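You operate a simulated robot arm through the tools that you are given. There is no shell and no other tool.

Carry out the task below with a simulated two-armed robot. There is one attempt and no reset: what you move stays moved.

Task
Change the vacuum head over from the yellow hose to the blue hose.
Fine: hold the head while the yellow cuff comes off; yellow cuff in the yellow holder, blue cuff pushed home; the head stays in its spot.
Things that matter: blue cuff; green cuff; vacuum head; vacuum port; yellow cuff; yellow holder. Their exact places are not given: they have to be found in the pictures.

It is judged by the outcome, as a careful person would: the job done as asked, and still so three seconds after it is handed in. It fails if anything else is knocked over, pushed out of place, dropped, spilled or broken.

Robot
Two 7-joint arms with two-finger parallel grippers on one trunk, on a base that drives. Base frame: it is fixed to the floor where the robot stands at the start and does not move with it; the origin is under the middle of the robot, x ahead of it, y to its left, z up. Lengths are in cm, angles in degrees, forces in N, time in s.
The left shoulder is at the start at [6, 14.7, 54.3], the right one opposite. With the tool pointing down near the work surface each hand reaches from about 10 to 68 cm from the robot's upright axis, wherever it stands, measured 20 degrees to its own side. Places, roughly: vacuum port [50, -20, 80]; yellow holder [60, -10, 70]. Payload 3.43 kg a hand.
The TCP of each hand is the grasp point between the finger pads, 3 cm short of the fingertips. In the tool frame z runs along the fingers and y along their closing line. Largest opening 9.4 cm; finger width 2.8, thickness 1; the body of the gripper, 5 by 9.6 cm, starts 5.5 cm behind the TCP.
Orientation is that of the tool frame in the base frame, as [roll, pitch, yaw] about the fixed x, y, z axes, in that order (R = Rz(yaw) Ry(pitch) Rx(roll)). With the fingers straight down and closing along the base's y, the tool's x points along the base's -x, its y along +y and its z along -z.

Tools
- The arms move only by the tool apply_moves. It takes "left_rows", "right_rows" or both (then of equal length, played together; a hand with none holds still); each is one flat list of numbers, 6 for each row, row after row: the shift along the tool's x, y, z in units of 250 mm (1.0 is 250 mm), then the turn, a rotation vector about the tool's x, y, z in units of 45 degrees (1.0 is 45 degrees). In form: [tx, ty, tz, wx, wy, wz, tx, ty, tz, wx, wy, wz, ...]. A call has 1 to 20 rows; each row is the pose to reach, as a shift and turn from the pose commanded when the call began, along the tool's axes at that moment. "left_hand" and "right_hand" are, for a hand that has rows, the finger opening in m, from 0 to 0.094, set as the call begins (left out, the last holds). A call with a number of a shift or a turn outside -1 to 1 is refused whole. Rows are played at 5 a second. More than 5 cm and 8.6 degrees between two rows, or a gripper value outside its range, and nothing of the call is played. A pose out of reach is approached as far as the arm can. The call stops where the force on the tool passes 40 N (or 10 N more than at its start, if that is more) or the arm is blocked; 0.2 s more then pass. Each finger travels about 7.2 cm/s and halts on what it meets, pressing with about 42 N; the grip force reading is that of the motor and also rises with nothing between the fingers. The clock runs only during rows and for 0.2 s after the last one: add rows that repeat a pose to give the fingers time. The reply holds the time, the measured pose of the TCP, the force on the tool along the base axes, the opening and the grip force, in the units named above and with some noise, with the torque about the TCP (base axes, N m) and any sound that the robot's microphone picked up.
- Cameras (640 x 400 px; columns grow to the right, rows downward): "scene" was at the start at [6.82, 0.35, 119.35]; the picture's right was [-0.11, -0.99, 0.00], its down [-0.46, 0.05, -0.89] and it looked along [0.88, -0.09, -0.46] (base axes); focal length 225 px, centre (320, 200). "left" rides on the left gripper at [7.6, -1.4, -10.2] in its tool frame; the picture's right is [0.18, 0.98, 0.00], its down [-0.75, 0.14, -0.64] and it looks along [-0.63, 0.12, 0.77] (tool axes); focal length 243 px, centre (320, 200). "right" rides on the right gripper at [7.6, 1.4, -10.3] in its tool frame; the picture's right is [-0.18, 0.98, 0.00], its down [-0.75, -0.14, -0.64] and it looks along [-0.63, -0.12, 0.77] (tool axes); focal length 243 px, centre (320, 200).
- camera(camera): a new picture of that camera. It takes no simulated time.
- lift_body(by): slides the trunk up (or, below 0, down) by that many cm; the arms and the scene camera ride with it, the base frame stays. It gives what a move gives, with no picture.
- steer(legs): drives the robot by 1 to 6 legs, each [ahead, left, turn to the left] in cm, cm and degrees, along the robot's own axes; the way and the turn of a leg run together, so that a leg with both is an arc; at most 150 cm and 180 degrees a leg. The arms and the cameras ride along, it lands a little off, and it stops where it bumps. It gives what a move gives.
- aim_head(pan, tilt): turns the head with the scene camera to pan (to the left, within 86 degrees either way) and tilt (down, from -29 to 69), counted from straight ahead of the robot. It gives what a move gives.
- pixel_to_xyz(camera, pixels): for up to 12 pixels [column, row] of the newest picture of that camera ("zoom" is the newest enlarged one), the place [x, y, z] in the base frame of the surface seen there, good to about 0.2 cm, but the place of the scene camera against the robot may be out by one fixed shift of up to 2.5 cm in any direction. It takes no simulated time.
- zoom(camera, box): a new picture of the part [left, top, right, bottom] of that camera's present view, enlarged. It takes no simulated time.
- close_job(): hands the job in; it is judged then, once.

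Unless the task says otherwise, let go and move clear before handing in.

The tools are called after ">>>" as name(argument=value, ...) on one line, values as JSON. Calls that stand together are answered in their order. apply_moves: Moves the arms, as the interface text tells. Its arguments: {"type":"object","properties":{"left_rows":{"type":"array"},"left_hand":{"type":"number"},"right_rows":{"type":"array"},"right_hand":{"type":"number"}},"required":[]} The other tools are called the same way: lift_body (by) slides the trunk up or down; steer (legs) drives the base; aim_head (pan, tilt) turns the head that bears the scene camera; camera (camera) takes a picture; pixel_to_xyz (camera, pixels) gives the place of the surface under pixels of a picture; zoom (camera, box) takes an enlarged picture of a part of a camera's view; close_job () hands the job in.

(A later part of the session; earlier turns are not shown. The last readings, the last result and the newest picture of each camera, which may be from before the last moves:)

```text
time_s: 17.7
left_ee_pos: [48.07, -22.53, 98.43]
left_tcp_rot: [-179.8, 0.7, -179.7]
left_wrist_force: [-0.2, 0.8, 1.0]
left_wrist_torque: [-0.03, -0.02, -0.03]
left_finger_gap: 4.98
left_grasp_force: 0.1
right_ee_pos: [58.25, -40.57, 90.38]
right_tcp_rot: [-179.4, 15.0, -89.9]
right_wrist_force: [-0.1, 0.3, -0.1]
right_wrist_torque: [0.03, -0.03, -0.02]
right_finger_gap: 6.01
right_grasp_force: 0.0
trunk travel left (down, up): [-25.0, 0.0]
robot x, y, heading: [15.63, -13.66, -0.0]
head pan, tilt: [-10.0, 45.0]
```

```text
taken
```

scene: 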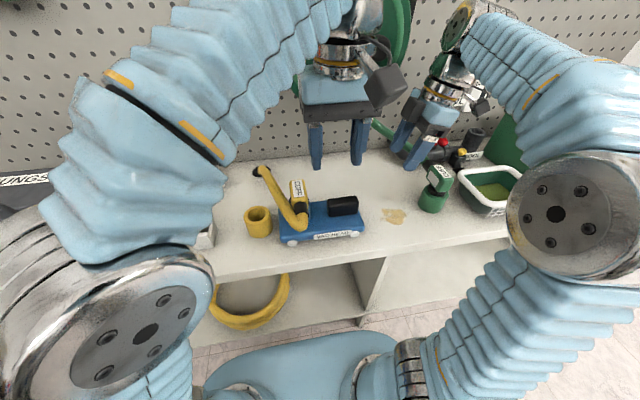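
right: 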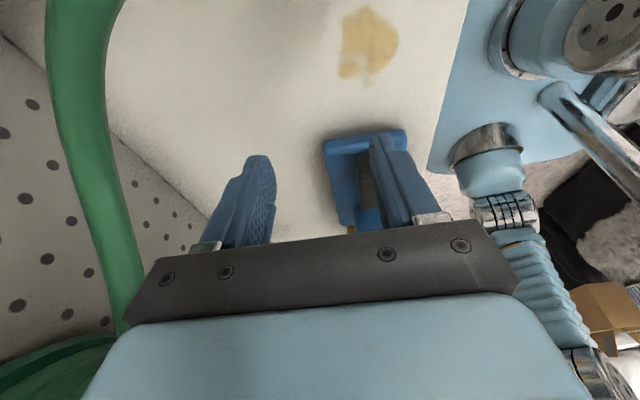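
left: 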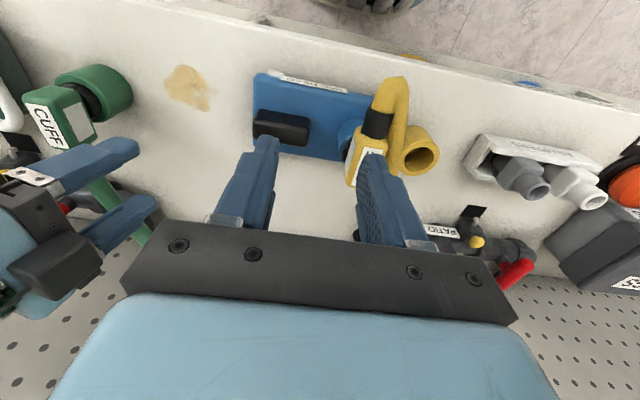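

Base is now at (15.6, −13.7). Moving the left hand back to the left first, then measuring the head again from it.

>>> apply_moves(left_rows=[0, 0.1, 0, 0, 0, 0, 0, 0.2, 0, 0, 0, 0, 0, 0.3, 0, 0, 0, 0, 0, 0.42, 0, 0, 0, 0, 0, 0.42, 0, 0, 0, 0])

>>> camera(camera="left")

>>> zoom(camera="left", box=[140, 50, 460, 230])

```text
time_s: 18.9
left_ee_pos: [48.53, -12.02, 98.15]
left_tcp_rot: [-179.8, 0.7, -180.0]
left_wrist_force: [0.3, 0.3, 0.1]
left_wrist_torque: [-0.01, -0.01, -0.01]
left_finger_gap: 5.02
left_grasp_force: 0.0
right_ee_pos: [58.31, -40.54, 90.29]
right_tcp_rot: [-179.5, 15.1, -89.8]
right_wrist_force: [-1.0, 0.0, 0.6]
right_wrist_torque: [0.0, -0.01, 0.04]
right_finger_gap: 6.0
right_grasp_force: 0.1
trunk travel left (down, up): [-25.0, 0.0]
robot x, y, heading: [15.94, -14.08, -0.3]
head pan, tilt: [-10.0, 45.0]
```

```text
taken
```

left: 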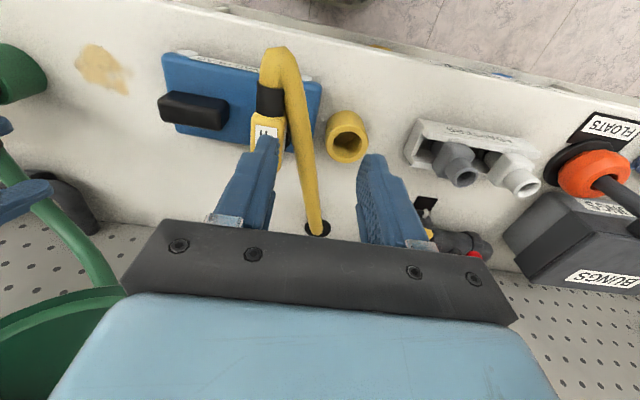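

```text
2.00 times, centred on (300, 140) of left
```

zoom: 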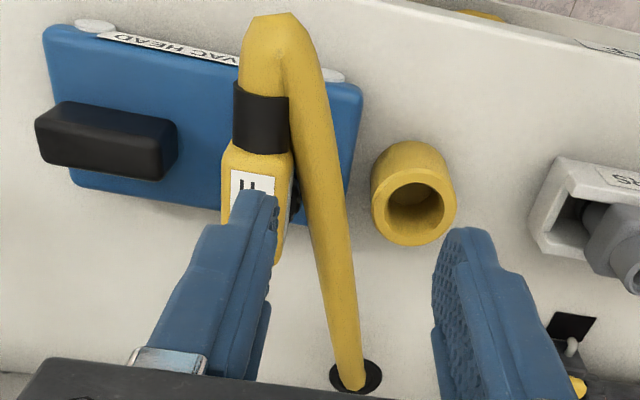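

>>> pixel_to_xyz(camera="zoom", pixels=[[45, 122], [160, 178], [170, 125], [45, 160], [60, 40], [345, 95], [228, 152], [287, 158], [385, 205], [415, 240], [452, 205], [420, 175]])

>>> pixel_to_xyz(camera="zoom", pixels=[[100, 140], [245, 110], [280, 110], [310, 120], [318, 160], [328, 200], [336, 250], [300, 160], [335, 160], [345, 340], [270, 50], [120, 170]])

```text
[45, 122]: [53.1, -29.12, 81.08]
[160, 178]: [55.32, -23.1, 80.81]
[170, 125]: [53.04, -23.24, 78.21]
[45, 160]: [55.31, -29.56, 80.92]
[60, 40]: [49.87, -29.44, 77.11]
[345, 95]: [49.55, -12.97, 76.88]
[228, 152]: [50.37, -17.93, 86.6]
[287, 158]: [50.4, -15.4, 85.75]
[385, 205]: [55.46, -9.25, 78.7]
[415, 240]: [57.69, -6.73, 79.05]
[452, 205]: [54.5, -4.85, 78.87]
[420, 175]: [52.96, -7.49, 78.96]
```

```text
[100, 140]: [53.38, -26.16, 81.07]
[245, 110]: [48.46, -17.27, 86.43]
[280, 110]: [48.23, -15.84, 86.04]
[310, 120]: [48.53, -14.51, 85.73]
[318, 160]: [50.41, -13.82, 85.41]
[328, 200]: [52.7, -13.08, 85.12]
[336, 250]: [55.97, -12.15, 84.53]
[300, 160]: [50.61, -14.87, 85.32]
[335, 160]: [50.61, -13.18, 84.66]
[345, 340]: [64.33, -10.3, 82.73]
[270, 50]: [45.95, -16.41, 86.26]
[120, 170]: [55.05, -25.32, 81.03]
```

Coordinates are unchanged, head unmoved. Bringing the right hand back over the block and down to grip height.

>>> apply_moves(right_rows=[-0.107, 0.032, 0.029, 0, 0, 0, -0.213, 0.064, 0.057, 0, 0, 0, -0.32, 0.096, 0.086, 0, 0, 0, -0.426, 0.128, 0.114, 0, 0, 0, -0.533, 0.16, 0.143, 0, 0, 0, -0.51, 0.16, 0.23, 0, 0, 0, -0.485, 0.16, 0.32, 0, 0, 0, -0.48, 0.16, 0.34, 0, 0, 0, -0.48, 0.16, 0.34, 0, 0, 0])

>>> zoom(camera="right", box=[190, 30, 446, 250])

```text
time_s: 20.9
left_ee_pos: [48.66, -12.09, 98.24]
left_tcp_rot: [-179.8, 0.7, -179.8]
left_wrist_force: [0.0, 0.8, -0.8]
left_wrist_torque: [-0.01, -0.03, -0.01]
left_finger_gap: 4.99
left_grasp_force: 0.0
right_ee_pos: [54.27, -26.82, 85.17]
right_tcp_rot: [-179.4, 14.9, -89.9]
right_wrist_force: [0.4, 0.1, 0.7]
right_wrist_torque: [0.02, 0.0, 0.02]
right_finger_gap: 6.02
right_grasp_force: 0.3
trunk travel left (down, up): [-25.0, 0.0]
robot x, y, heading: [15.71, -13.85, -0.2]
head pan, tilt: [-10.0, 45.0]
```

```text
1.82 times, centred on (318, 140) of right
```

zoom: 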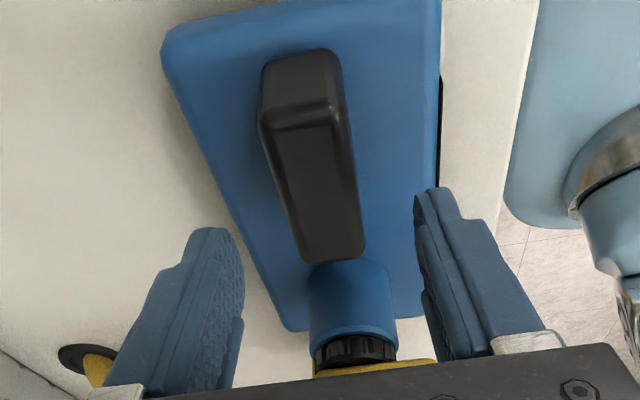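

>>> pixel_to_xyz(camera="zoom", pixels=[[315, 335], [350, 322], [392, 332], [312, 290], [350, 280], [388, 290], [320, 350], [355, 345], [392, 350], [380, 320], [330, 325]])

>>> apply_moves(right_rows=[0.015, 0, 0.055, 0, 0, 0, 0.03, 0, 0.11, 0, 0, 0, 0.0425, 0, 0.158, 0, 0, 0, 0.0425, 0, 0.158, 0, 0, 0])

>>> zoom(camera="right", box=[230, 80, 422, 250])

```text
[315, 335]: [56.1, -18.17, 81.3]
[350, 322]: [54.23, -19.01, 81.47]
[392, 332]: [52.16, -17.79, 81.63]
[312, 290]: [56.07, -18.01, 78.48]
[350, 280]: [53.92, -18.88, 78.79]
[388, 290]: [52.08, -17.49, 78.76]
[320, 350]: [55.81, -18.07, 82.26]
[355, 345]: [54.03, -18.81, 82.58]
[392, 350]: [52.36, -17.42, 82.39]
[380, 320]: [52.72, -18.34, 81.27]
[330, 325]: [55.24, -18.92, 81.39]
```

```text
time_s: 21.9
left_ee_pos: [48.44, -12.07, 98.19]
left_tcp_rot: [-179.8, 0.8, -179.9]
left_wrist_force: [0.7, -0.1, 0.4]
left_wrist_torque: [-0.04, -0.02, -0.02]
left_finger_gap: 4.99
left_grasp_force: 0.0
right_ee_pos: [54.32, -26.8, 81.17]
right_tcp_rot: [-179.5, 15.1, -89.9]
right_wrist_force: [0.9, -0.4, 0.3]
right_wrist_torque: [0.02, -0.02, 0.0]
right_finger_gap: 6.0
right_grasp_force: 0.0
trunk travel left (down, up): [-25.0, 0.0]
robot x, y, heading: [15.71, -13.68, -0.2]
head pan, tilt: [-10.0, 45.0]
```

```text
2.35 times, centred on (326, 165) of right
```

zoom: 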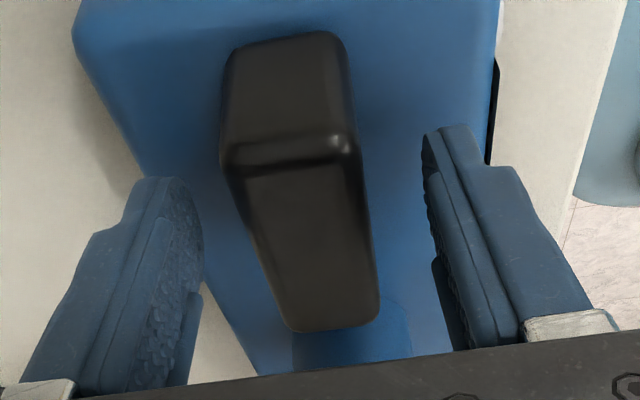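

Port axis confirmed at ≈(54.25, −16.7), port rim z≈81.6. Closing the right hand on the block.

>>> apply_moves(right_rows=[0, 0, 0, 0, 0, 0, 0, 0, 0, 0, 0, 0, 0, 0, 0, 0, 0, 0, 0, 0, 0, 0, 0, 0], right_hand=0.0, left_rows=[-0.06, -0.03, 0, 0, 0, 0, -0.12, -0.06, 0.02, 0, 0, 0, -0.18, -0.1, 0.06, 0, 0, 0, -0.18, -0.1, 0.06, 0, 0, 0], left_hand=0.045)

>>> camera(camera="left")

>>> camera(camera="scene")

```text
time_s: 22.9
left_ee_pos: [52.86, -14.71, 96.98]
left_tcp_rot: [-179.8, 0.6, -179.8]
left_wrist_force: [-0.5, 0.2, 0.0]
left_wrist_torque: [0.0, 0.01, -0.04]
left_finger_gap: 4.51
left_grasp_force: 0.0
right_ee_pos: [54.44, -26.73, 81.12]
right_tcp_rot: [-179.5, 15.0, -89.9]
right_wrist_force: [0.0, -0.8, -0.6]
right_wrist_torque: [0.12, 0.01, 0.05]
right_finger_gap: 3.16
right_grasp_force: 42.2
trunk travel left (down, up): [-25.0, 0.0]
robot x, y, heading: [15.51, -13.59, -0.3]
head pan, tilt: [-10.0, 45.0]
```

```text
taken
```

left: 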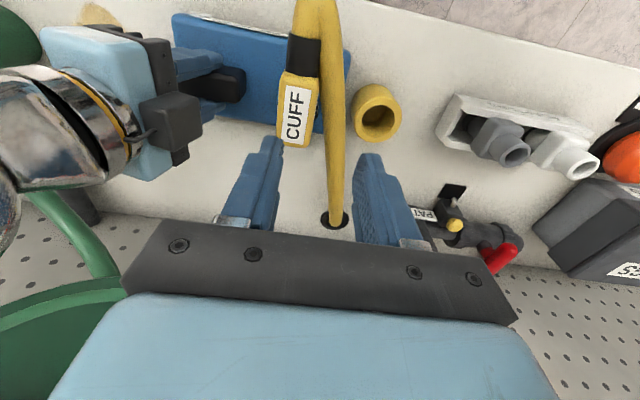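

```text
taken
```

scene: 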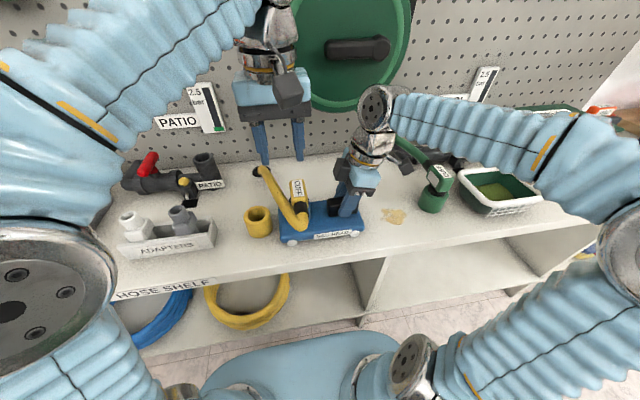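

>>> pixel_to_xyz(camera="left", pixels=[[190, 150], [175, 105], [200, 120], [165, 65], [185, 60], [240, 85], [130, 40], [283, 90], [315, 92], [296, 140], [295, 110], [334, 110]])

>>> zoom(camera="left", box=[120, 0, 420, 190])

```text
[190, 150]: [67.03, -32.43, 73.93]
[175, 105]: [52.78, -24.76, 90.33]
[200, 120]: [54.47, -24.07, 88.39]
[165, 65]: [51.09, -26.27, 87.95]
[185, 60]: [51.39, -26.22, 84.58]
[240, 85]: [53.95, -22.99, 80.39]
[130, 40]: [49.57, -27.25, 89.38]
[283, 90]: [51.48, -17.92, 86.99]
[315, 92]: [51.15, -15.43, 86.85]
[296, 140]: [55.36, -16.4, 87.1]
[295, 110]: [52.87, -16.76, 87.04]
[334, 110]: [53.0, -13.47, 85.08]
```

```text
2.11 times, centred on (270, 95) of left
```

zoom: 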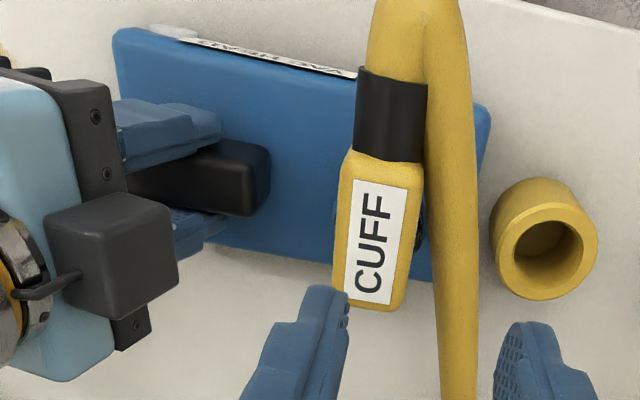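

Clearances to the right gripper (nearest part at y≈−24) are fine. Aligning the left hand above the cuff at z≈91.5 with a 3.7 cm opening.

>>> apply_moves(left_rows=[-0.02, -0.03, 0.05, 0, 0, 0, -0.04, -0.055, 0.11, 0, 0, 0, -0.056, -0.077, 0.17, 0, 0, 0, -0.056, -0.077, 0.22, 0, 0, 0, -0.056, -0.077, 0.22, 0, 0, 0], left_hand=0.037)

>>> camera(camera="left")

>>> zoom(camera="left", box=[220, 60, 420, 240])

>>> zoom(camera="scene", box=[230, 100, 390, 250])

```text
time_s: 24.1
left_ee_pos: [54.28, -16.67, 91.5]
left_tcp_rot: [-179.8, 0.7, -179.8]
left_wrist_force: [0.4, -0.4, 0.3]
left_wrist_torque: [0.03, 0.0, 0.02]
left_finger_gap: 3.71
left_grasp_force: 0.1
right_ee_pos: [54.5, -26.79, 81.21]
right_tcp_rot: [-179.6, 15.0, -89.9]
right_wrist_force: [-0.2, 0.2, 0.2]
right_wrist_torque: [0.06, 0.0, 0.09]
right_finger_gap: 3.19
right_grasp_force: 42.2
trunk travel left (down, up): [-25.0, 0.0]
robot x, y, heading: [16.0, -13.83, -0.1]
head pan, tilt: [-10.0, 45.0]
```

```text
taken
```

left: 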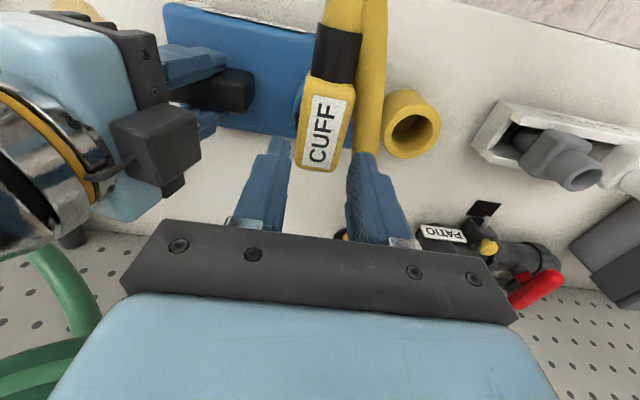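

```text
2.22 times, centred on (320, 150) of left
```

zoom: 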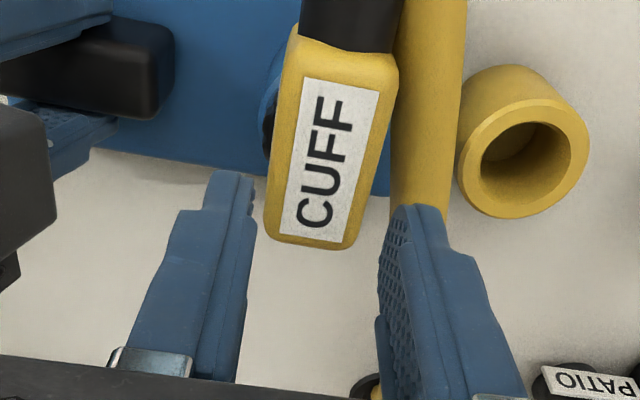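

```text
2.67 times, centred on (310, 175) of scene
```

zoom: 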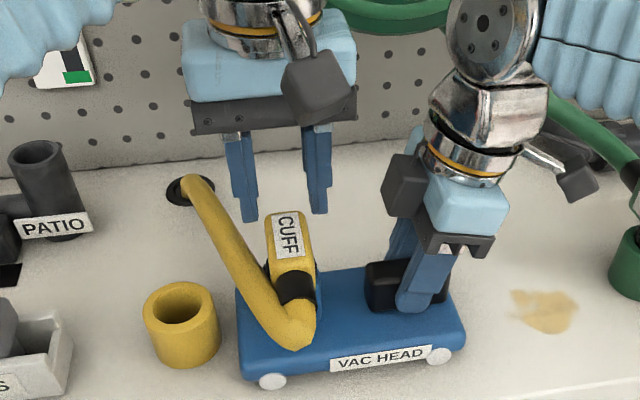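

Cuff sits between the fingers. Descending 4.2 cm.

>>> apply_moves(left_rows=[0, 0, 0.04, 0, 0, 0, 0, 0, 0.08, 0, 0, 0, 0, 0, 0.12, 0, 0, 0, 0, 0, 0.15, 0, 0, 0, 0, 0, 0.166, 0, 0, 0, 0, 0, 0.166, 0, 0, 0])

>>> camera(camera="left")

>>> zoom(camera="left", box=[220, 60, 420, 240])

>>> zoom(camera="scene", box=[230, 100, 390, 250])

```text
time_s: 25.5
left_ee_pos: [54.2, -16.51, 87.51]
left_tcp_rot: [-179.6, 0.9, -179.8]
left_wrist_force: [-0.7, -1.7, 26.0]
left_wrist_torque: [-0.49, 0.13, -0.02]
left_finger_gap: 3.85
left_grasp_force: 0.5
right_ee_pos: [54.3, -26.85, 81.17]
right_tcp_rot: [-179.4, 15.0, -90.0]
right_wrist_force: [2.3, 3.4, -10.3]
right_wrist_torque: [-0.02, -0.08, -0.17]
right_finger_gap: 3.16
right_grasp_force: 42.2
trunk travel left (down, up): [-25.0, 0.0]
robot x, y, heading: [15.59, -13.74, -0.1]
head pan, tilt: [-10.0, 45.0]
```

```text
taken
```

left: 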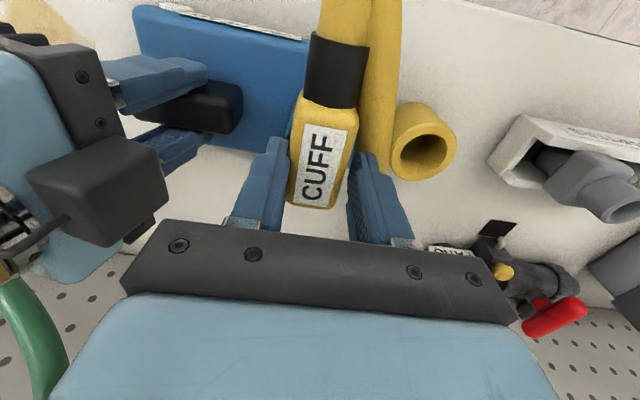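

```text
2.22 times, centred on (320, 150) of left
```

zoom: 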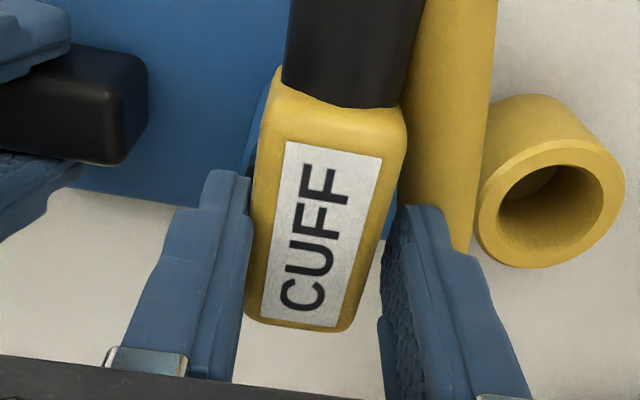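

```text
2.67 times, centred on (310, 175) of scene
```

zoom: 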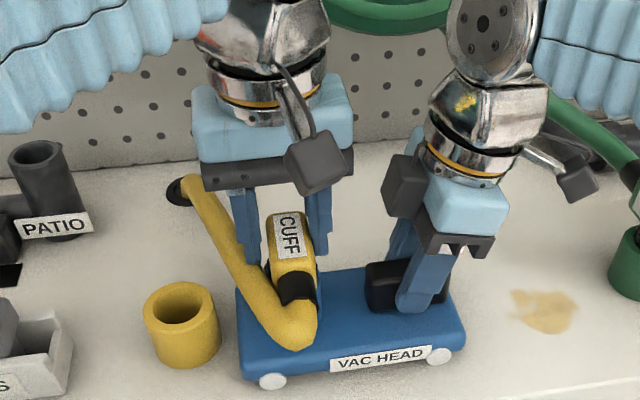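

The left hand met 26 N upward with torque indicating the −y finger is catching the cuff's side. I'll back up 0.7 cm, shift 0.25 cm to −y, and open slightly.

>>> apply_moves(left_rows=[0, 0, -0.04, 0, 0, 0, 0, -0.01, -0.04, 0, 0, 0, 0, -0.01, -0.04, 0, 0, 0], left_hand=0.039)

>>> camera(camera="left")

>>> zoom(camera="left", box=[260, 80, 400, 220])

```text
time_s: 26.3
left_ee_pos: [54.15, -16.79, 88.29]
left_tcp_rot: [-179.9, 0.8, -179.8]
left_wrist_force: [0.7, 0.7, 1.0]
left_wrist_torque: [0.0, 0.02, 0.01]
left_finger_gap: 3.92
left_grasp_force: 0.1
right_ee_pos: [54.39, -26.71, 81.28]
right_tcp_rot: [-179.4, 14.9, -89.9]
right_wrist_force: [0.9, 0.2, 0.9]
right_wrist_torque: [0.14, -0.02, 0.01]
right_finger_gap: 3.19
right_grasp_force: 41.8
trunk travel left (down, up): [-25.0, 0.0]
robot x, y, heading: [15.49, -13.53, -0.3]
head pan, tilt: [-10.0, 45.0]
```

```text
taken
```

left: 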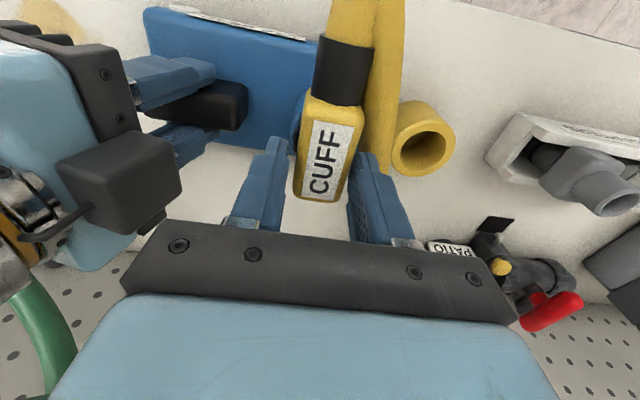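

```text
2.86 times, centred on (330, 150) of left
```

zoom: 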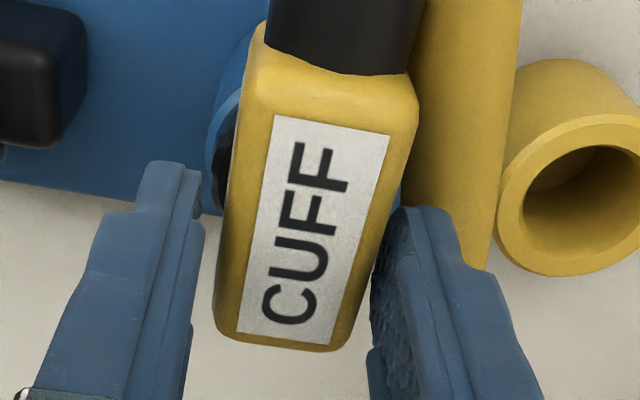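

>>> apply_moves(left_rows=[0, 0, 0.012, 0, 0, 0, 0, 0, 0.024, 0, 0, 0, 0, 0, 0.034, 0, 0, 0, 0, 0, 0.034, 0, 0, 0])

>>> zoom(camera="left", box=[260, 80, 400, 220])

```text
time_s: 27.3
left_ee_pos: [54.31, -16.71, 87.39]
left_tcp_rot: [-179.9, 0.7, -179.8]
left_wrist_force: [-1.6, -0.1, -1.3]
left_wrist_torque: [-0.01, 0.01, 0.01]
left_finger_gap: 3.91
left_grasp_force: 0.1
right_ee_pos: [54.42, -26.67, 81.19]
right_tcp_rot: [-179.5, 15.0, -89.9]
right_wrist_force: [0.3, -0.3, 0.0]
right_wrist_torque: [0.28, 0.0, 0.01]
right_finger_gap: 3.2
right_grasp_force: 42.1
trunk travel left (down, up): [-25.0, 0.0]
robot x, y, heading: [15.96, -13.9, 0.3]
head pan, tilt: [-10.0, 45.0]
```

```text
2.86 times, centred on (330, 150) of left
```

zoom: 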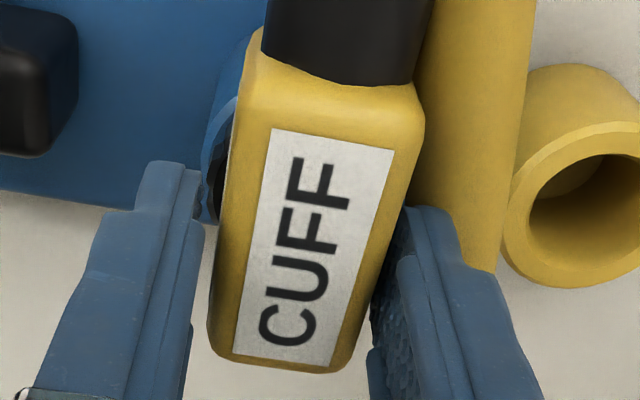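

No contact now at z≈87.4. Closing the left hand on the cuff.

>>> apply_moves(left_rows=[0, 0, 0, 0, 0, 0, 0, 0, 0, 0, 0, 0, 0, 0, 0, 0, 0, 0], left_hand=0.0)

>>> zoom(camera="left", box=[260, 80, 400, 220])

>>> zoom(camera="scene", box=[230, 100, 390, 250])

```text
time_s: 28.1
left_ee_pos: [54.21, -16.78, 87.61]
left_tcp_rot: [-179.8, 0.9, -179.8]
left_wrist_force: [-0.7, 1.5, 25.9]
left_wrist_torque: [0.09, 0.09, -0.09]
left_finger_gap: 3.13
left_grasp_force: 41.9
right_ee_pos: [54.36, -26.84, 81.24]
right_tcp_rot: [-179.6, 15.0, -89.9]
right_wrist_force: [2.8, -0.2, -7.9]
right_wrist_torque: [0.16, 0.0, -0.2]
right_finger_gap: 3.16
right_grasp_force: 41.7
trunk travel left (down, up): [-25.0, 0.0]
robot x, y, heading: [15.95, -13.64, -0.1]
head pan, tilt: [-10.0, 45.0]
```

```text
2.86 times, centred on (330, 150) of left
```

zoom: 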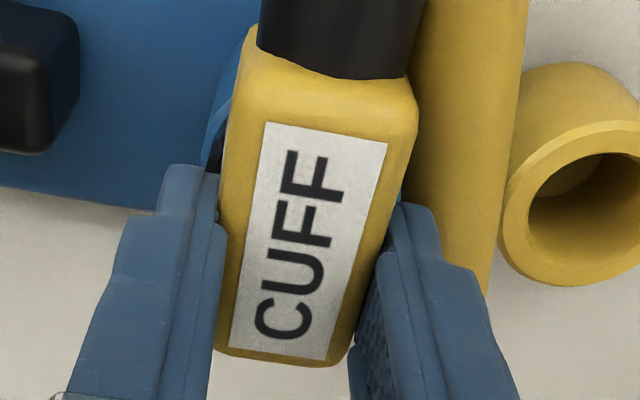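

```text
2.67 times, centred on (310, 175) of scene
```

zoom: 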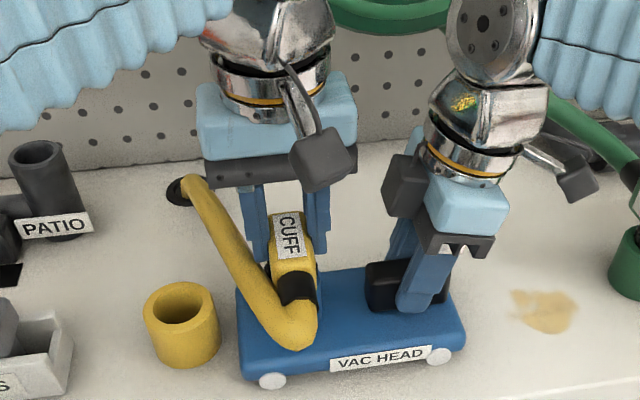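

Both hands grip (cuff gap 3.13, 41.9 N). Pulling the cuff straight up slowly.

>>> apply_moves(left_rows=[0, 0, -0.012, 0, 0, 0, 0, 0, -0.024, 0, 0, 0, 0, 0, -0.036, 0, 0, 0, 0, 0, -0.05, 0, 0, 0, 0, 0, -0.065, 0, 0, 0, 0, 0, -0.08, 0, 0, 0])

>>> zoom(camera="left", box=[220, 60, 420, 240])

>>> zoom(camera="scene", box=[230, 100, 390, 250])

```text
time_s: 29.5
left_ee_pos: [54.42, -16.74, 89.34]
left_tcp_rot: [-179.7, 0.7, -179.8]
left_wrist_force: [0.1, -0.4, -1.1]
left_wrist_torque: [-0.01, 0.01, -0.03]
left_finger_gap: 3.12
left_grasp_force: 42.0
right_ee_pos: [54.44, -26.76, 81.17]
right_tcp_rot: [-179.6, 15.0, -89.9]
right_wrist_force: [-0.4, -0.3, 1.5]
right_wrist_torque: [0.05, -0.04, 0.05]
right_finger_gap: 3.2
right_grasp_force: 41.8
trunk travel left (down, up): [-25.0, 0.0]
robot x, y, heading: [15.61, -13.67, -0.2]
head pan, tilt: [-10.0, 45.0]
```

```text
2.22 times, centred on (320, 150) of left
```

zoom: 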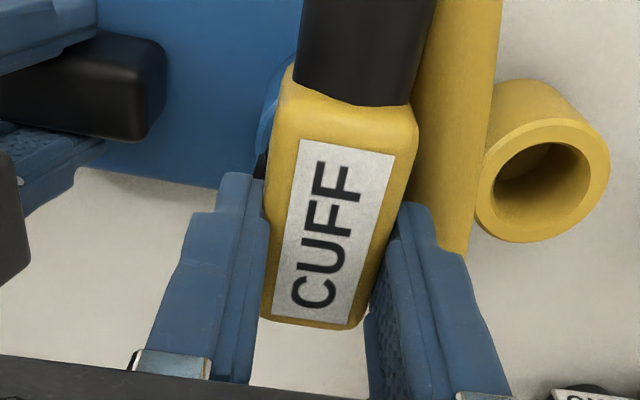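

```text
2.67 times, centred on (310, 175) of scene
```

zoom: 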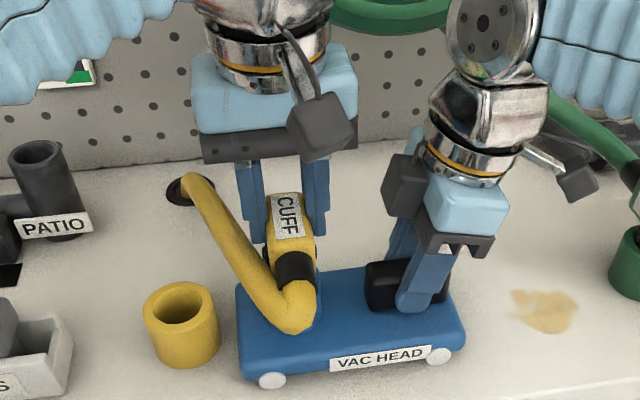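

The cuff came up with the hand and no resistance. Continuing up about 4 cm more.

>>> apply_moves(left_rows=[0, 0, -0.03, 0, 0, 0, 0, 0, -0.06, 0, 0, 0, 0, 0, -0.09, 0, 0, 0, 0, 0, -0.12, 0, 0, 0, 0, 0, -0.15, 0, 0, 0, 0, 0, -0.17, 0, 0, 0])

>>> camera(camera="left")

>>> zoom(camera="scene", box=[230, 100, 390, 250])

>>> camera(camera="right")

```text
time_s: 30.9
left_ee_pos: [54.1, -16.83, 93.59]
left_tcp_rot: [-179.9, 0.7, -179.8]
left_wrist_force: [-0.8, 0.9, 0.2]
left_wrist_torque: [0.0, 0.03, 0.04]
left_finger_gap: 3.12
left_grasp_force: 42.2
right_ee_pos: [54.58, -26.69, 81.16]
right_tcp_rot: [-179.4, 15.0, -89.9]
right_wrist_force: [0.6, 0.4, 2.7]
right_wrist_torque: [0.15, 0.02, -0.01]
right_finger_gap: 3.15
right_grasp_force: 41.9
trunk travel left (down, up): [-25.0, 0.0]
robot x, y, heading: [15.64, -13.25, -0.0]
head pan, tilt: [-10.0, 45.0]
```

```text
taken
```

left: 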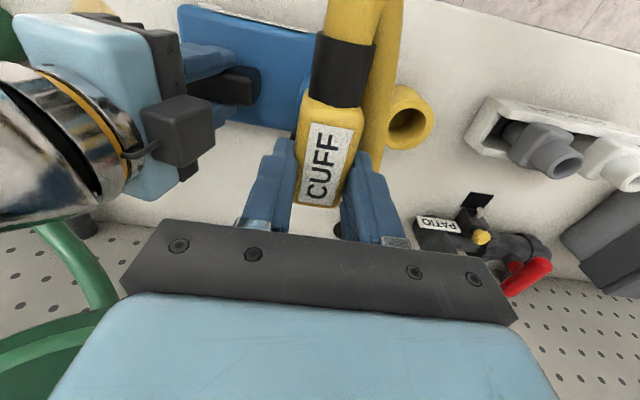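

```text
2.67 times, centred on (310, 175) of scene
```

zoom: 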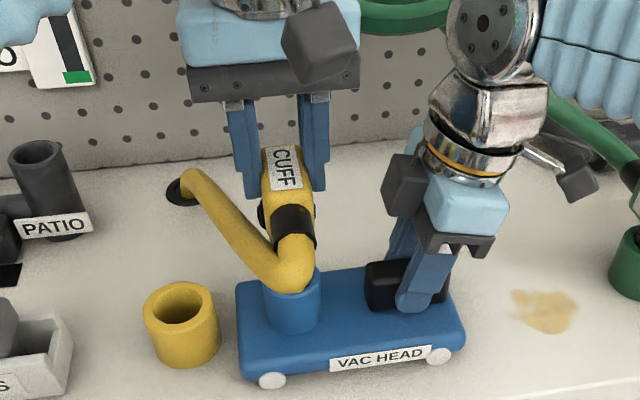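

```text
taken
```

right: 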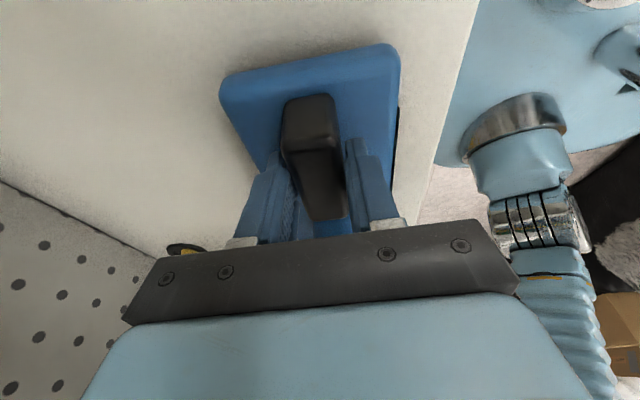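

The cuff is clear (z 93.6, no side load; hand raised 6 cm). Moving it over the yellow holder (+0.9, +9.6).

>>> apply_moves(left_rows=[-0.005, 0.05, 0, 0, 0, 0, -0.01, 0.1, 0, 0, 0, 0, -0.017, 0.17, 0, 0, 0, 0, -0.024, 0.24, 0, 0, 0, 0, -0.031, 0.32, 0, 0, 0, 0, -0.0365, 0.384, 0, 0, 0, 0, -0.0365, 0.384, 0, 0, 0, 0])

>>> camera(camera="left")

>>> zoom(camera="scene", box=[210, 100, 370, 250])

>>> camera(camera="right")

```text
time_s: 32.5
left_ee_pos: [55.0, -7.12, 93.68]
left_tcp_rot: [-179.8, 0.7, -179.8]
left_wrist_force: [-0.1, -0.5, -1.0]
left_wrist_torque: [-0.02, -0.01, 0.01]
left_finger_gap: 3.13
left_grasp_force: 41.8
right_ee_pos: [54.4, -26.82, 81.15]
right_tcp_rot: [-179.5, 15.0, -90.0]
right_wrist_force: [-0.1, 0.3, 2.9]
right_wrist_torque: [0.06, -0.02, -0.06]
right_finger_gap: 3.18
right_grasp_force: 42.0
trunk travel left (down, up): [-25.0, 0.0]
robot x, y, heading: [15.6, -13.7, -0.2]
head pan, tilt: [-10.0, 45.0]
```

```text
taken
```

left: 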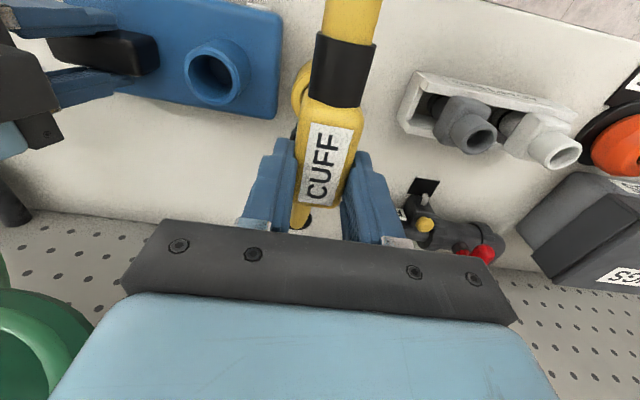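

```text
2.67 times, centred on (290, 175) of scene
```

zoom: 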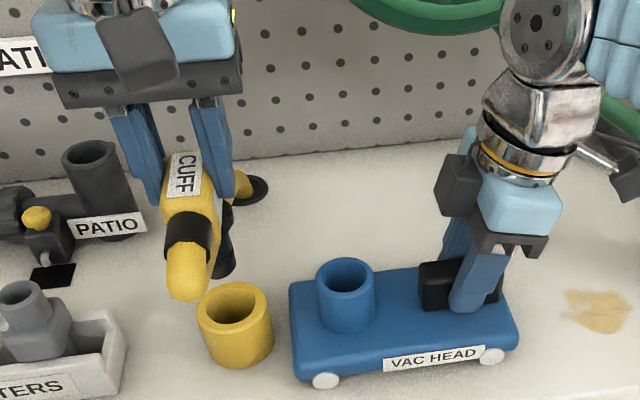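

```text
taken
```

right: 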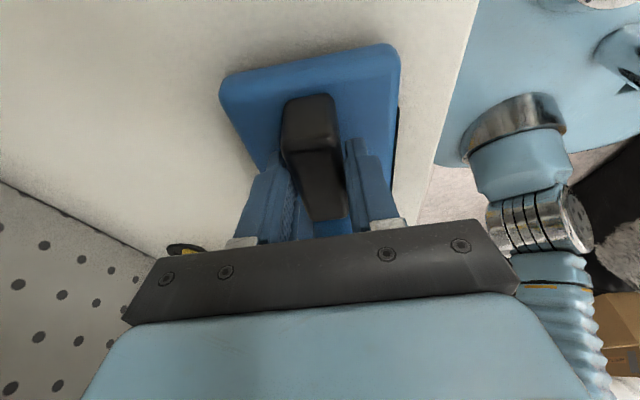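

The cuff is out and the port is open. Let me measure the open port, the plug tip and the holder precisely.

>>> pixel_to_xyz(camera="zoom", pixels=[[228, 215], [232, 240], [222, 272], [215, 272], [228, 260], [236, 287], [202, 320], [270, 320], [236, 333], [345, 262], [347, 290], [319, 275]])

>>> zoom(camera="left", box=[160, 10, 340, 150])

```text
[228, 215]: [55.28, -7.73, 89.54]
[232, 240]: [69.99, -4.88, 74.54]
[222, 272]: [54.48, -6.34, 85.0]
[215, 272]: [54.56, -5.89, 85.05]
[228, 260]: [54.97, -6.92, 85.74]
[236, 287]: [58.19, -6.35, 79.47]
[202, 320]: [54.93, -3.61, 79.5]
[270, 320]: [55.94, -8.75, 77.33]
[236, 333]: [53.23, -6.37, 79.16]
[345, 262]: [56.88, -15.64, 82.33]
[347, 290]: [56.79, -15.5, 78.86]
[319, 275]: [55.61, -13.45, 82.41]
```

```text
2.86 times, centred on (250, 80) of left
```

zoom: 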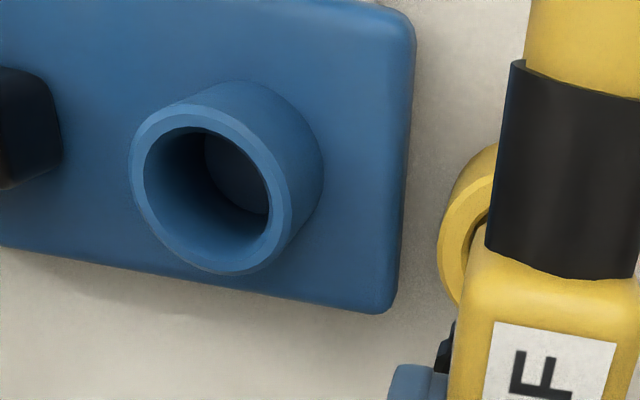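

>>> pixel_to_xyz(camera="zoom", pixels=[[137, 165], [150, 215], [185, 253], [230, 265], [268, 248], [284, 215], [272, 170], [240, 128], [200, 113], [165, 122], [240, 190], [260, 140]])

>>> zoom(camera="scene", box=[270, 150, 340, 220])

```text
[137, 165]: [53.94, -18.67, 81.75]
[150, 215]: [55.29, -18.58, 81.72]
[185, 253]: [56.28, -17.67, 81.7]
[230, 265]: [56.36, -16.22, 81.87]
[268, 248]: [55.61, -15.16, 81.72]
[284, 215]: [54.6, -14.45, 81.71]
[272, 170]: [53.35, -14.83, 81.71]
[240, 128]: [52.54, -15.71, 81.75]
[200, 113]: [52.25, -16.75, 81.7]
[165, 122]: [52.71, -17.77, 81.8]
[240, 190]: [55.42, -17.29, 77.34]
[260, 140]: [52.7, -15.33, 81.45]
```

```text
5.71 times, centred on (305, 185) of scene
```

zoom: 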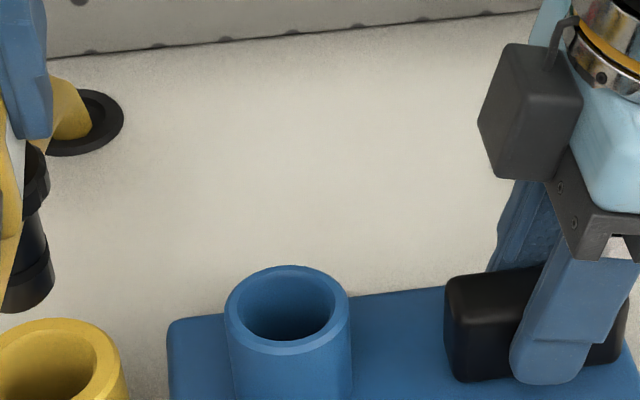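

>>> zoom(camera="scene", box=[250, 150, 330, 240])

```text
4.44 times, centred on (290, 195) of scene
```

zoom: 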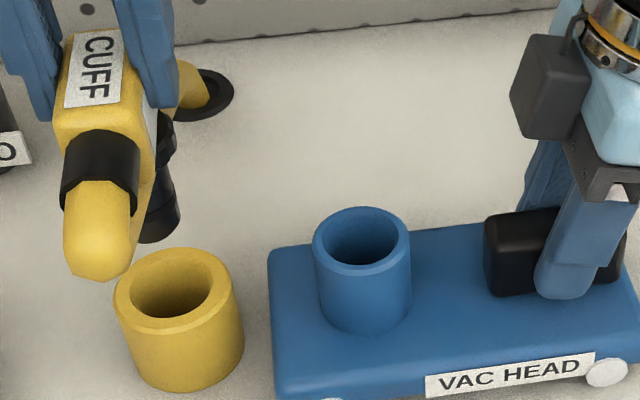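

>>> pixel_to_xyz(camera="zoom", pixels=[[176, 210], [165, 232], [150, 240], [172, 190], [160, 215], [170, 150], [318, 245], [405, 240], [360, 212], [362, 270], [118, 295], [232, 280]])

```text
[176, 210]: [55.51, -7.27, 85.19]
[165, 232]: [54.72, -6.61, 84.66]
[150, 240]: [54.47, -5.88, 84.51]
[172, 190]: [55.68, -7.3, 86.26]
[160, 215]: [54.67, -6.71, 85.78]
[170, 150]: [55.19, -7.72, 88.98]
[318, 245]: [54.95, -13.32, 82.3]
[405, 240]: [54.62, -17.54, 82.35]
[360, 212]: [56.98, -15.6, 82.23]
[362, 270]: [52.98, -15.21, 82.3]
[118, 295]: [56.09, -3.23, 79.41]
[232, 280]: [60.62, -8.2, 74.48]
```

Plug is centred over the holder (scene offset-corrected). Lowering, first to z≈87.

>>> apply_moves(left_rows=[-0.003, 0, 0.03, 0, 0, 0, -0.003, 0, 0.06, 0, 0, 0, -0.003, 0, 0.1, 0, 0, 0, -0.003, 0, 0.14, 0, 0, 0, -0.003, 0, 0.17, 0, 0, 0, -0.003, 0, 0.2, 0, 0, 0, -0.003, 0, 0.23, 0, 0, 0, -0.003, 0, 0.26, 0, 0, 0])

>>> zoom(camera="scene", box=[230, 140, 330, 240])

>>> camera(camera="left")

```text
time_s: 34.3
left_ee_pos: [55.15, -7.14, 87.15]
left_tcp_rot: [-179.8, 0.8, -179.8]
left_wrist_force: [-0.9, 0.4, -0.6]
left_wrist_torque: [0.02, 0.01, -0.02]
left_finger_gap: 3.11
left_grasp_force: 42.2
right_ee_pos: [54.43, -26.75, 81.2]
right_tcp_rot: [-179.4, 15.0, -89.9]
right_wrist_force: [-0.4, -0.7, 3.9]
right_wrist_torque: [0.03, 0.0, 0.0]
right_finger_gap: 3.19
right_grasp_force: 41.8
trunk travel left (down, up): [-25.0, 0.0]
robot x, y, heading: [15.62, -14.04, 0.0]
head pan, tilt: [-10.0, 45.0]
```

```text
4.00 times, centred on (280, 190) of scene
```

zoom: 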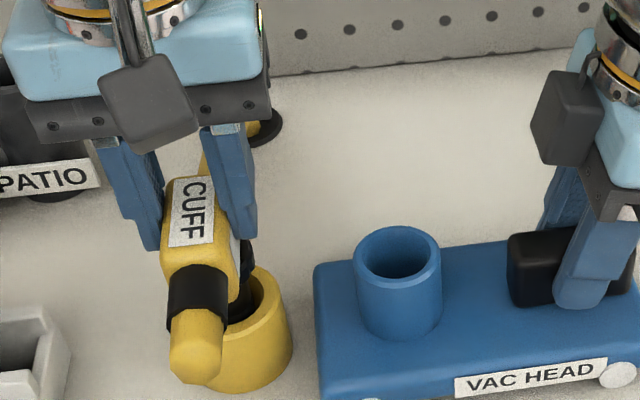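

```text
taken
```

left: 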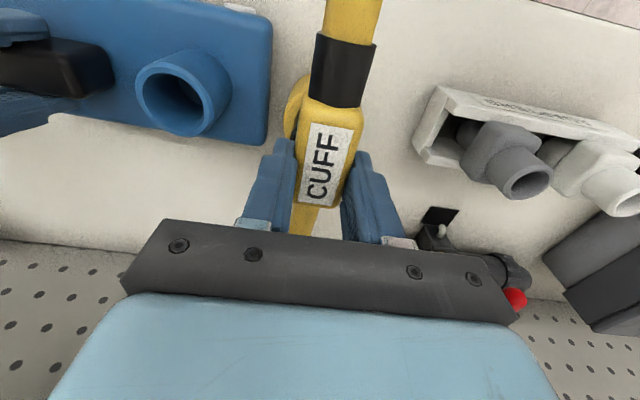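

Plug tip is inside the holder with no load. Continuing down slowly until it seats.

>>> apply_moves(left_rows=[0, 0, 0.015, 0, 0, 0, 0, 0, 0.03, 0, 0, 0, 0, 0, 0.045, 0, 0, 0, 0, 0, 0.06, 0, 0, 0, 0, 0, 0.075, 0, 0, 0, 0, 0, 0.09, 0, 0, 0, 0, 0, 0.1, 0, 0, 0])

>>> zoom(camera="scene", box=[230, 140, 330, 240])

```text
time_s: 35.9
left_ee_pos: [55.31, -7.12, 84.84]
left_tcp_rot: [-179.8, 0.8, -179.9]
left_wrist_force: [0.1, 1.1, 5.6]
left_wrist_torque: [0.1, 0.13, 0.01]
left_finger_gap: 3.13
left_grasp_force: 41.8
right_ee_pos: [54.42, -26.77, 81.18]
right_tcp_rot: [-179.4, 15.0, -89.9]
right_wrist_force: [0.9, -0.8, 1.1]
right_wrist_torque: [0.12, -0.04, -0.06]
right_finger_gap: 3.19
right_grasp_force: 41.7
trunk travel left (down, up): [-25.0, 0.0]
robot x, y, heading: [16.11, -13.83, -0.0]
head pan, tilt: [-10.0, 45.0]
```

```text
4.00 times, centred on (280, 190) of scene
```

zoom: 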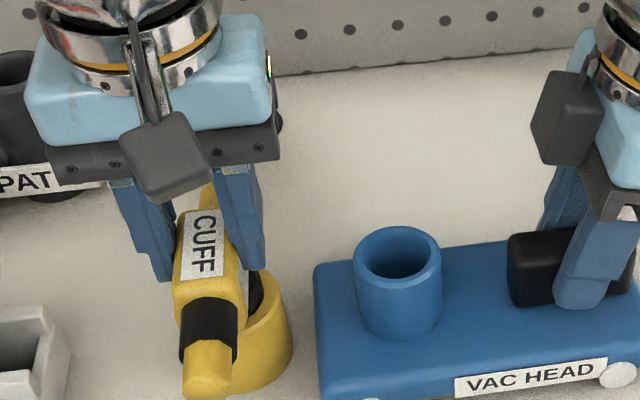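

Contact begins (5.6 N) at z 84.84, near the expected seat. Pressing a bit further.

>>> apply_moves(left_rows=[0, 0, 0.006, 0, 0, 0, 0, 0, 0.012, 0, 0, 0, 0, 0, 0.018, 0, 0, 0, 0, 0, 0.024, 0, 0, 0])

>>> zoom(camera="left", box=[220, 20, 420, 240])

>>> zoom(camera="scene", box=[230, 140, 330, 240])

```text
time_s: 36.6
left_ee_pos: [55.17, -7.08, 84.78]
left_tcp_rot: [-179.5, 1.3, -179.8]
left_wrist_force: [-4.3, 2.9, 17.7]
left_wrist_torque: [0.26, 0.61, -0.03]
left_finger_gap: 3.12
left_grasp_force: 42.2
right_ee_pos: [54.34, -26.74, 81.18]
right_tcp_rot: [-179.4, 15.0, -89.9]
right_wrist_force: [0.9, 0.2, 0.2]
right_wrist_torque: [0.09, 0.04, -0.12]
right_finger_gap: 3.19
right_grasp_force: 42.0
trunk travel left (down, up): [-25.0, 0.0]
robot x, y, heading: [15.46, -13.94, -0.0]
head pan, tilt: [-10.0, 45.0]
stopped in row 3 (left hand): the force on the tool passed its limit at 43 N (the readings are from after the stop); the commanded pose is now the measured one
```

```text
1.82 times, centred on (320, 130) of left
```

zoom: 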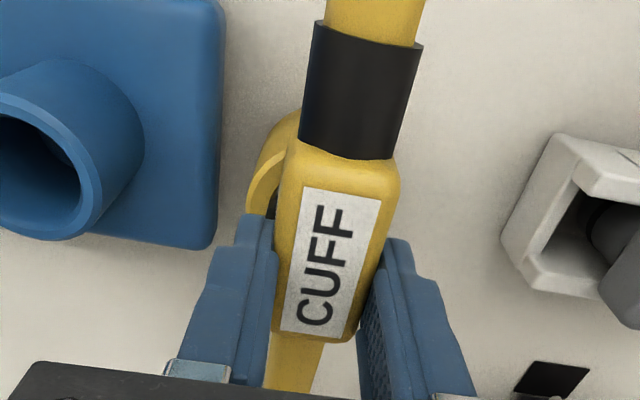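

```text
4.00 times, centred on (280, 190) of scene
```

zoom: 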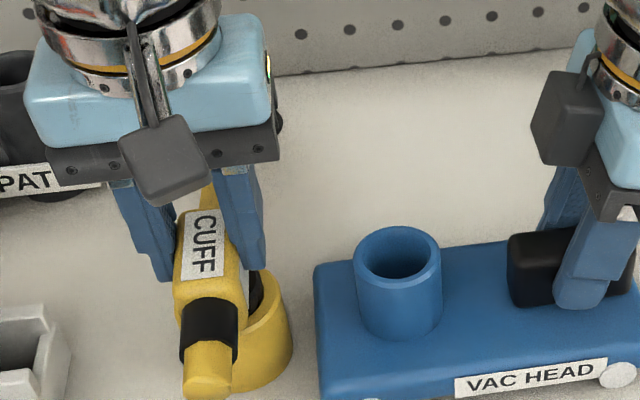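

>>> zoom(camera="left", box=[220, 20, 420, 240])

>>> pixel_to_xyz(camera="zoom", pixels=[[330, 200], [315, 310], [345, 260], [290, 325], [350, 335], [295, 180], [390, 185], [262, 190], [270, 150], [258, 210]])

```text
1.82 times, centred on (320, 130) of left
```

zoom: 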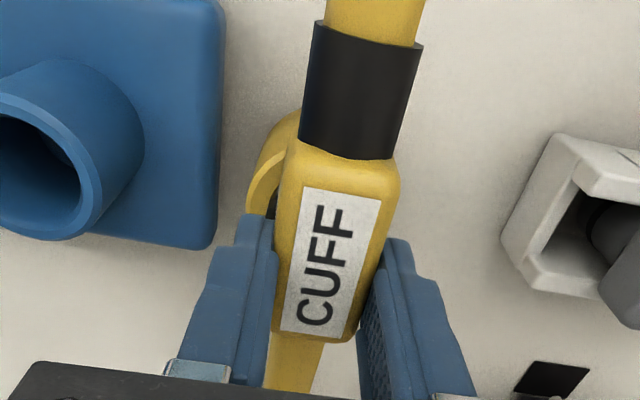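

```text
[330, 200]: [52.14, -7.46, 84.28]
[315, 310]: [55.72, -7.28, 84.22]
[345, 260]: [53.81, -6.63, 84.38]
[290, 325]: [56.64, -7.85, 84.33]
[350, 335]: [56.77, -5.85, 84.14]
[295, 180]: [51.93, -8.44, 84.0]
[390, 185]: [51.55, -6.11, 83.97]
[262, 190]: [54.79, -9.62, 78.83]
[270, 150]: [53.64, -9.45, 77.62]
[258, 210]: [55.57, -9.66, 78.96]
```

Cuff top at z 84.3 matches full seating and the holder hasn't moved. Releasing the yellow cuff and rising.

>>> apply_moves(left_rows=[0, 0, 0, 0, 0, 0, 0, 0, 0, 0, 0, 0, 0, 0, -0.02, 0, 0, 0, 0, 0, -0.06, 0, 0, 0, 0, 0, -0.12, 0, 0, 0, 0, 0, -0.2, 0, 0, 0, 0, 0, -0.28, 0, 0, 0, 0, 0, -0.36, 0, 0, 0, 0, 0, -0.44, 0, 0, 0, 0, 0, -0.48, 0, 0, 0], left_hand=0.048)

>>> camera(camera="left")

>>> zoom(camera="scene", box=[220, 120, 380, 250])

```text
time_s: 38.8
left_ee_pos: [54.95, -6.83, 96.63]
left_tcp_rot: [-179.6, 0.9, -179.9]
left_wrist_force: [-0.9, 0.0, -0.6]
left_wrist_torque: [0.02, -0.02, -0.03]
left_finger_gap: 4.8
left_grasp_force: 0.2
right_ee_pos: [54.39, -26.77, 81.22]
right_tcp_rot: [-179.5, 15.0, -89.9]
right_wrist_force: [-2.4, 0.3, 8.0]
right_wrist_torque: [0.12, 0.01, 0.05]
right_finger_gap: 3.18
right_grasp_force: 42.2
trunk travel left (down, up): [-25.0, 0.0]
robot x, y, heading: [15.85, -13.67, -0.1]
head pan, tilt: [-10.0, 45.0]
```

```text
taken
```

left: 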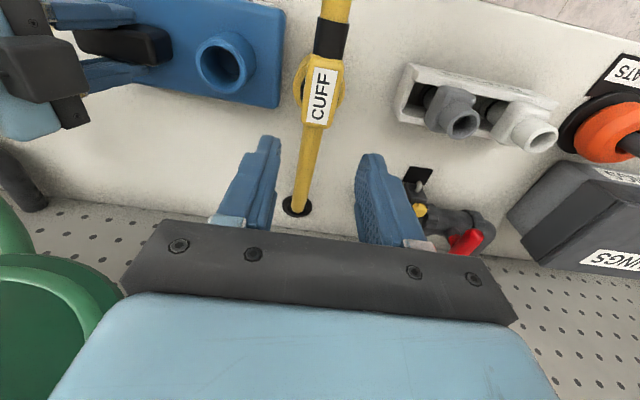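

```text
3.08 times, centred on (300, 185) of scene
```

zoom: 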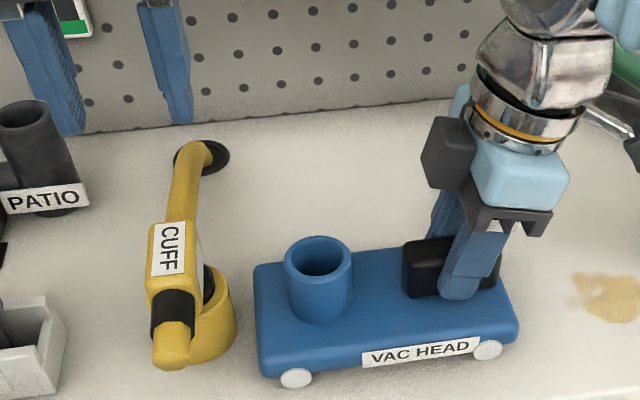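

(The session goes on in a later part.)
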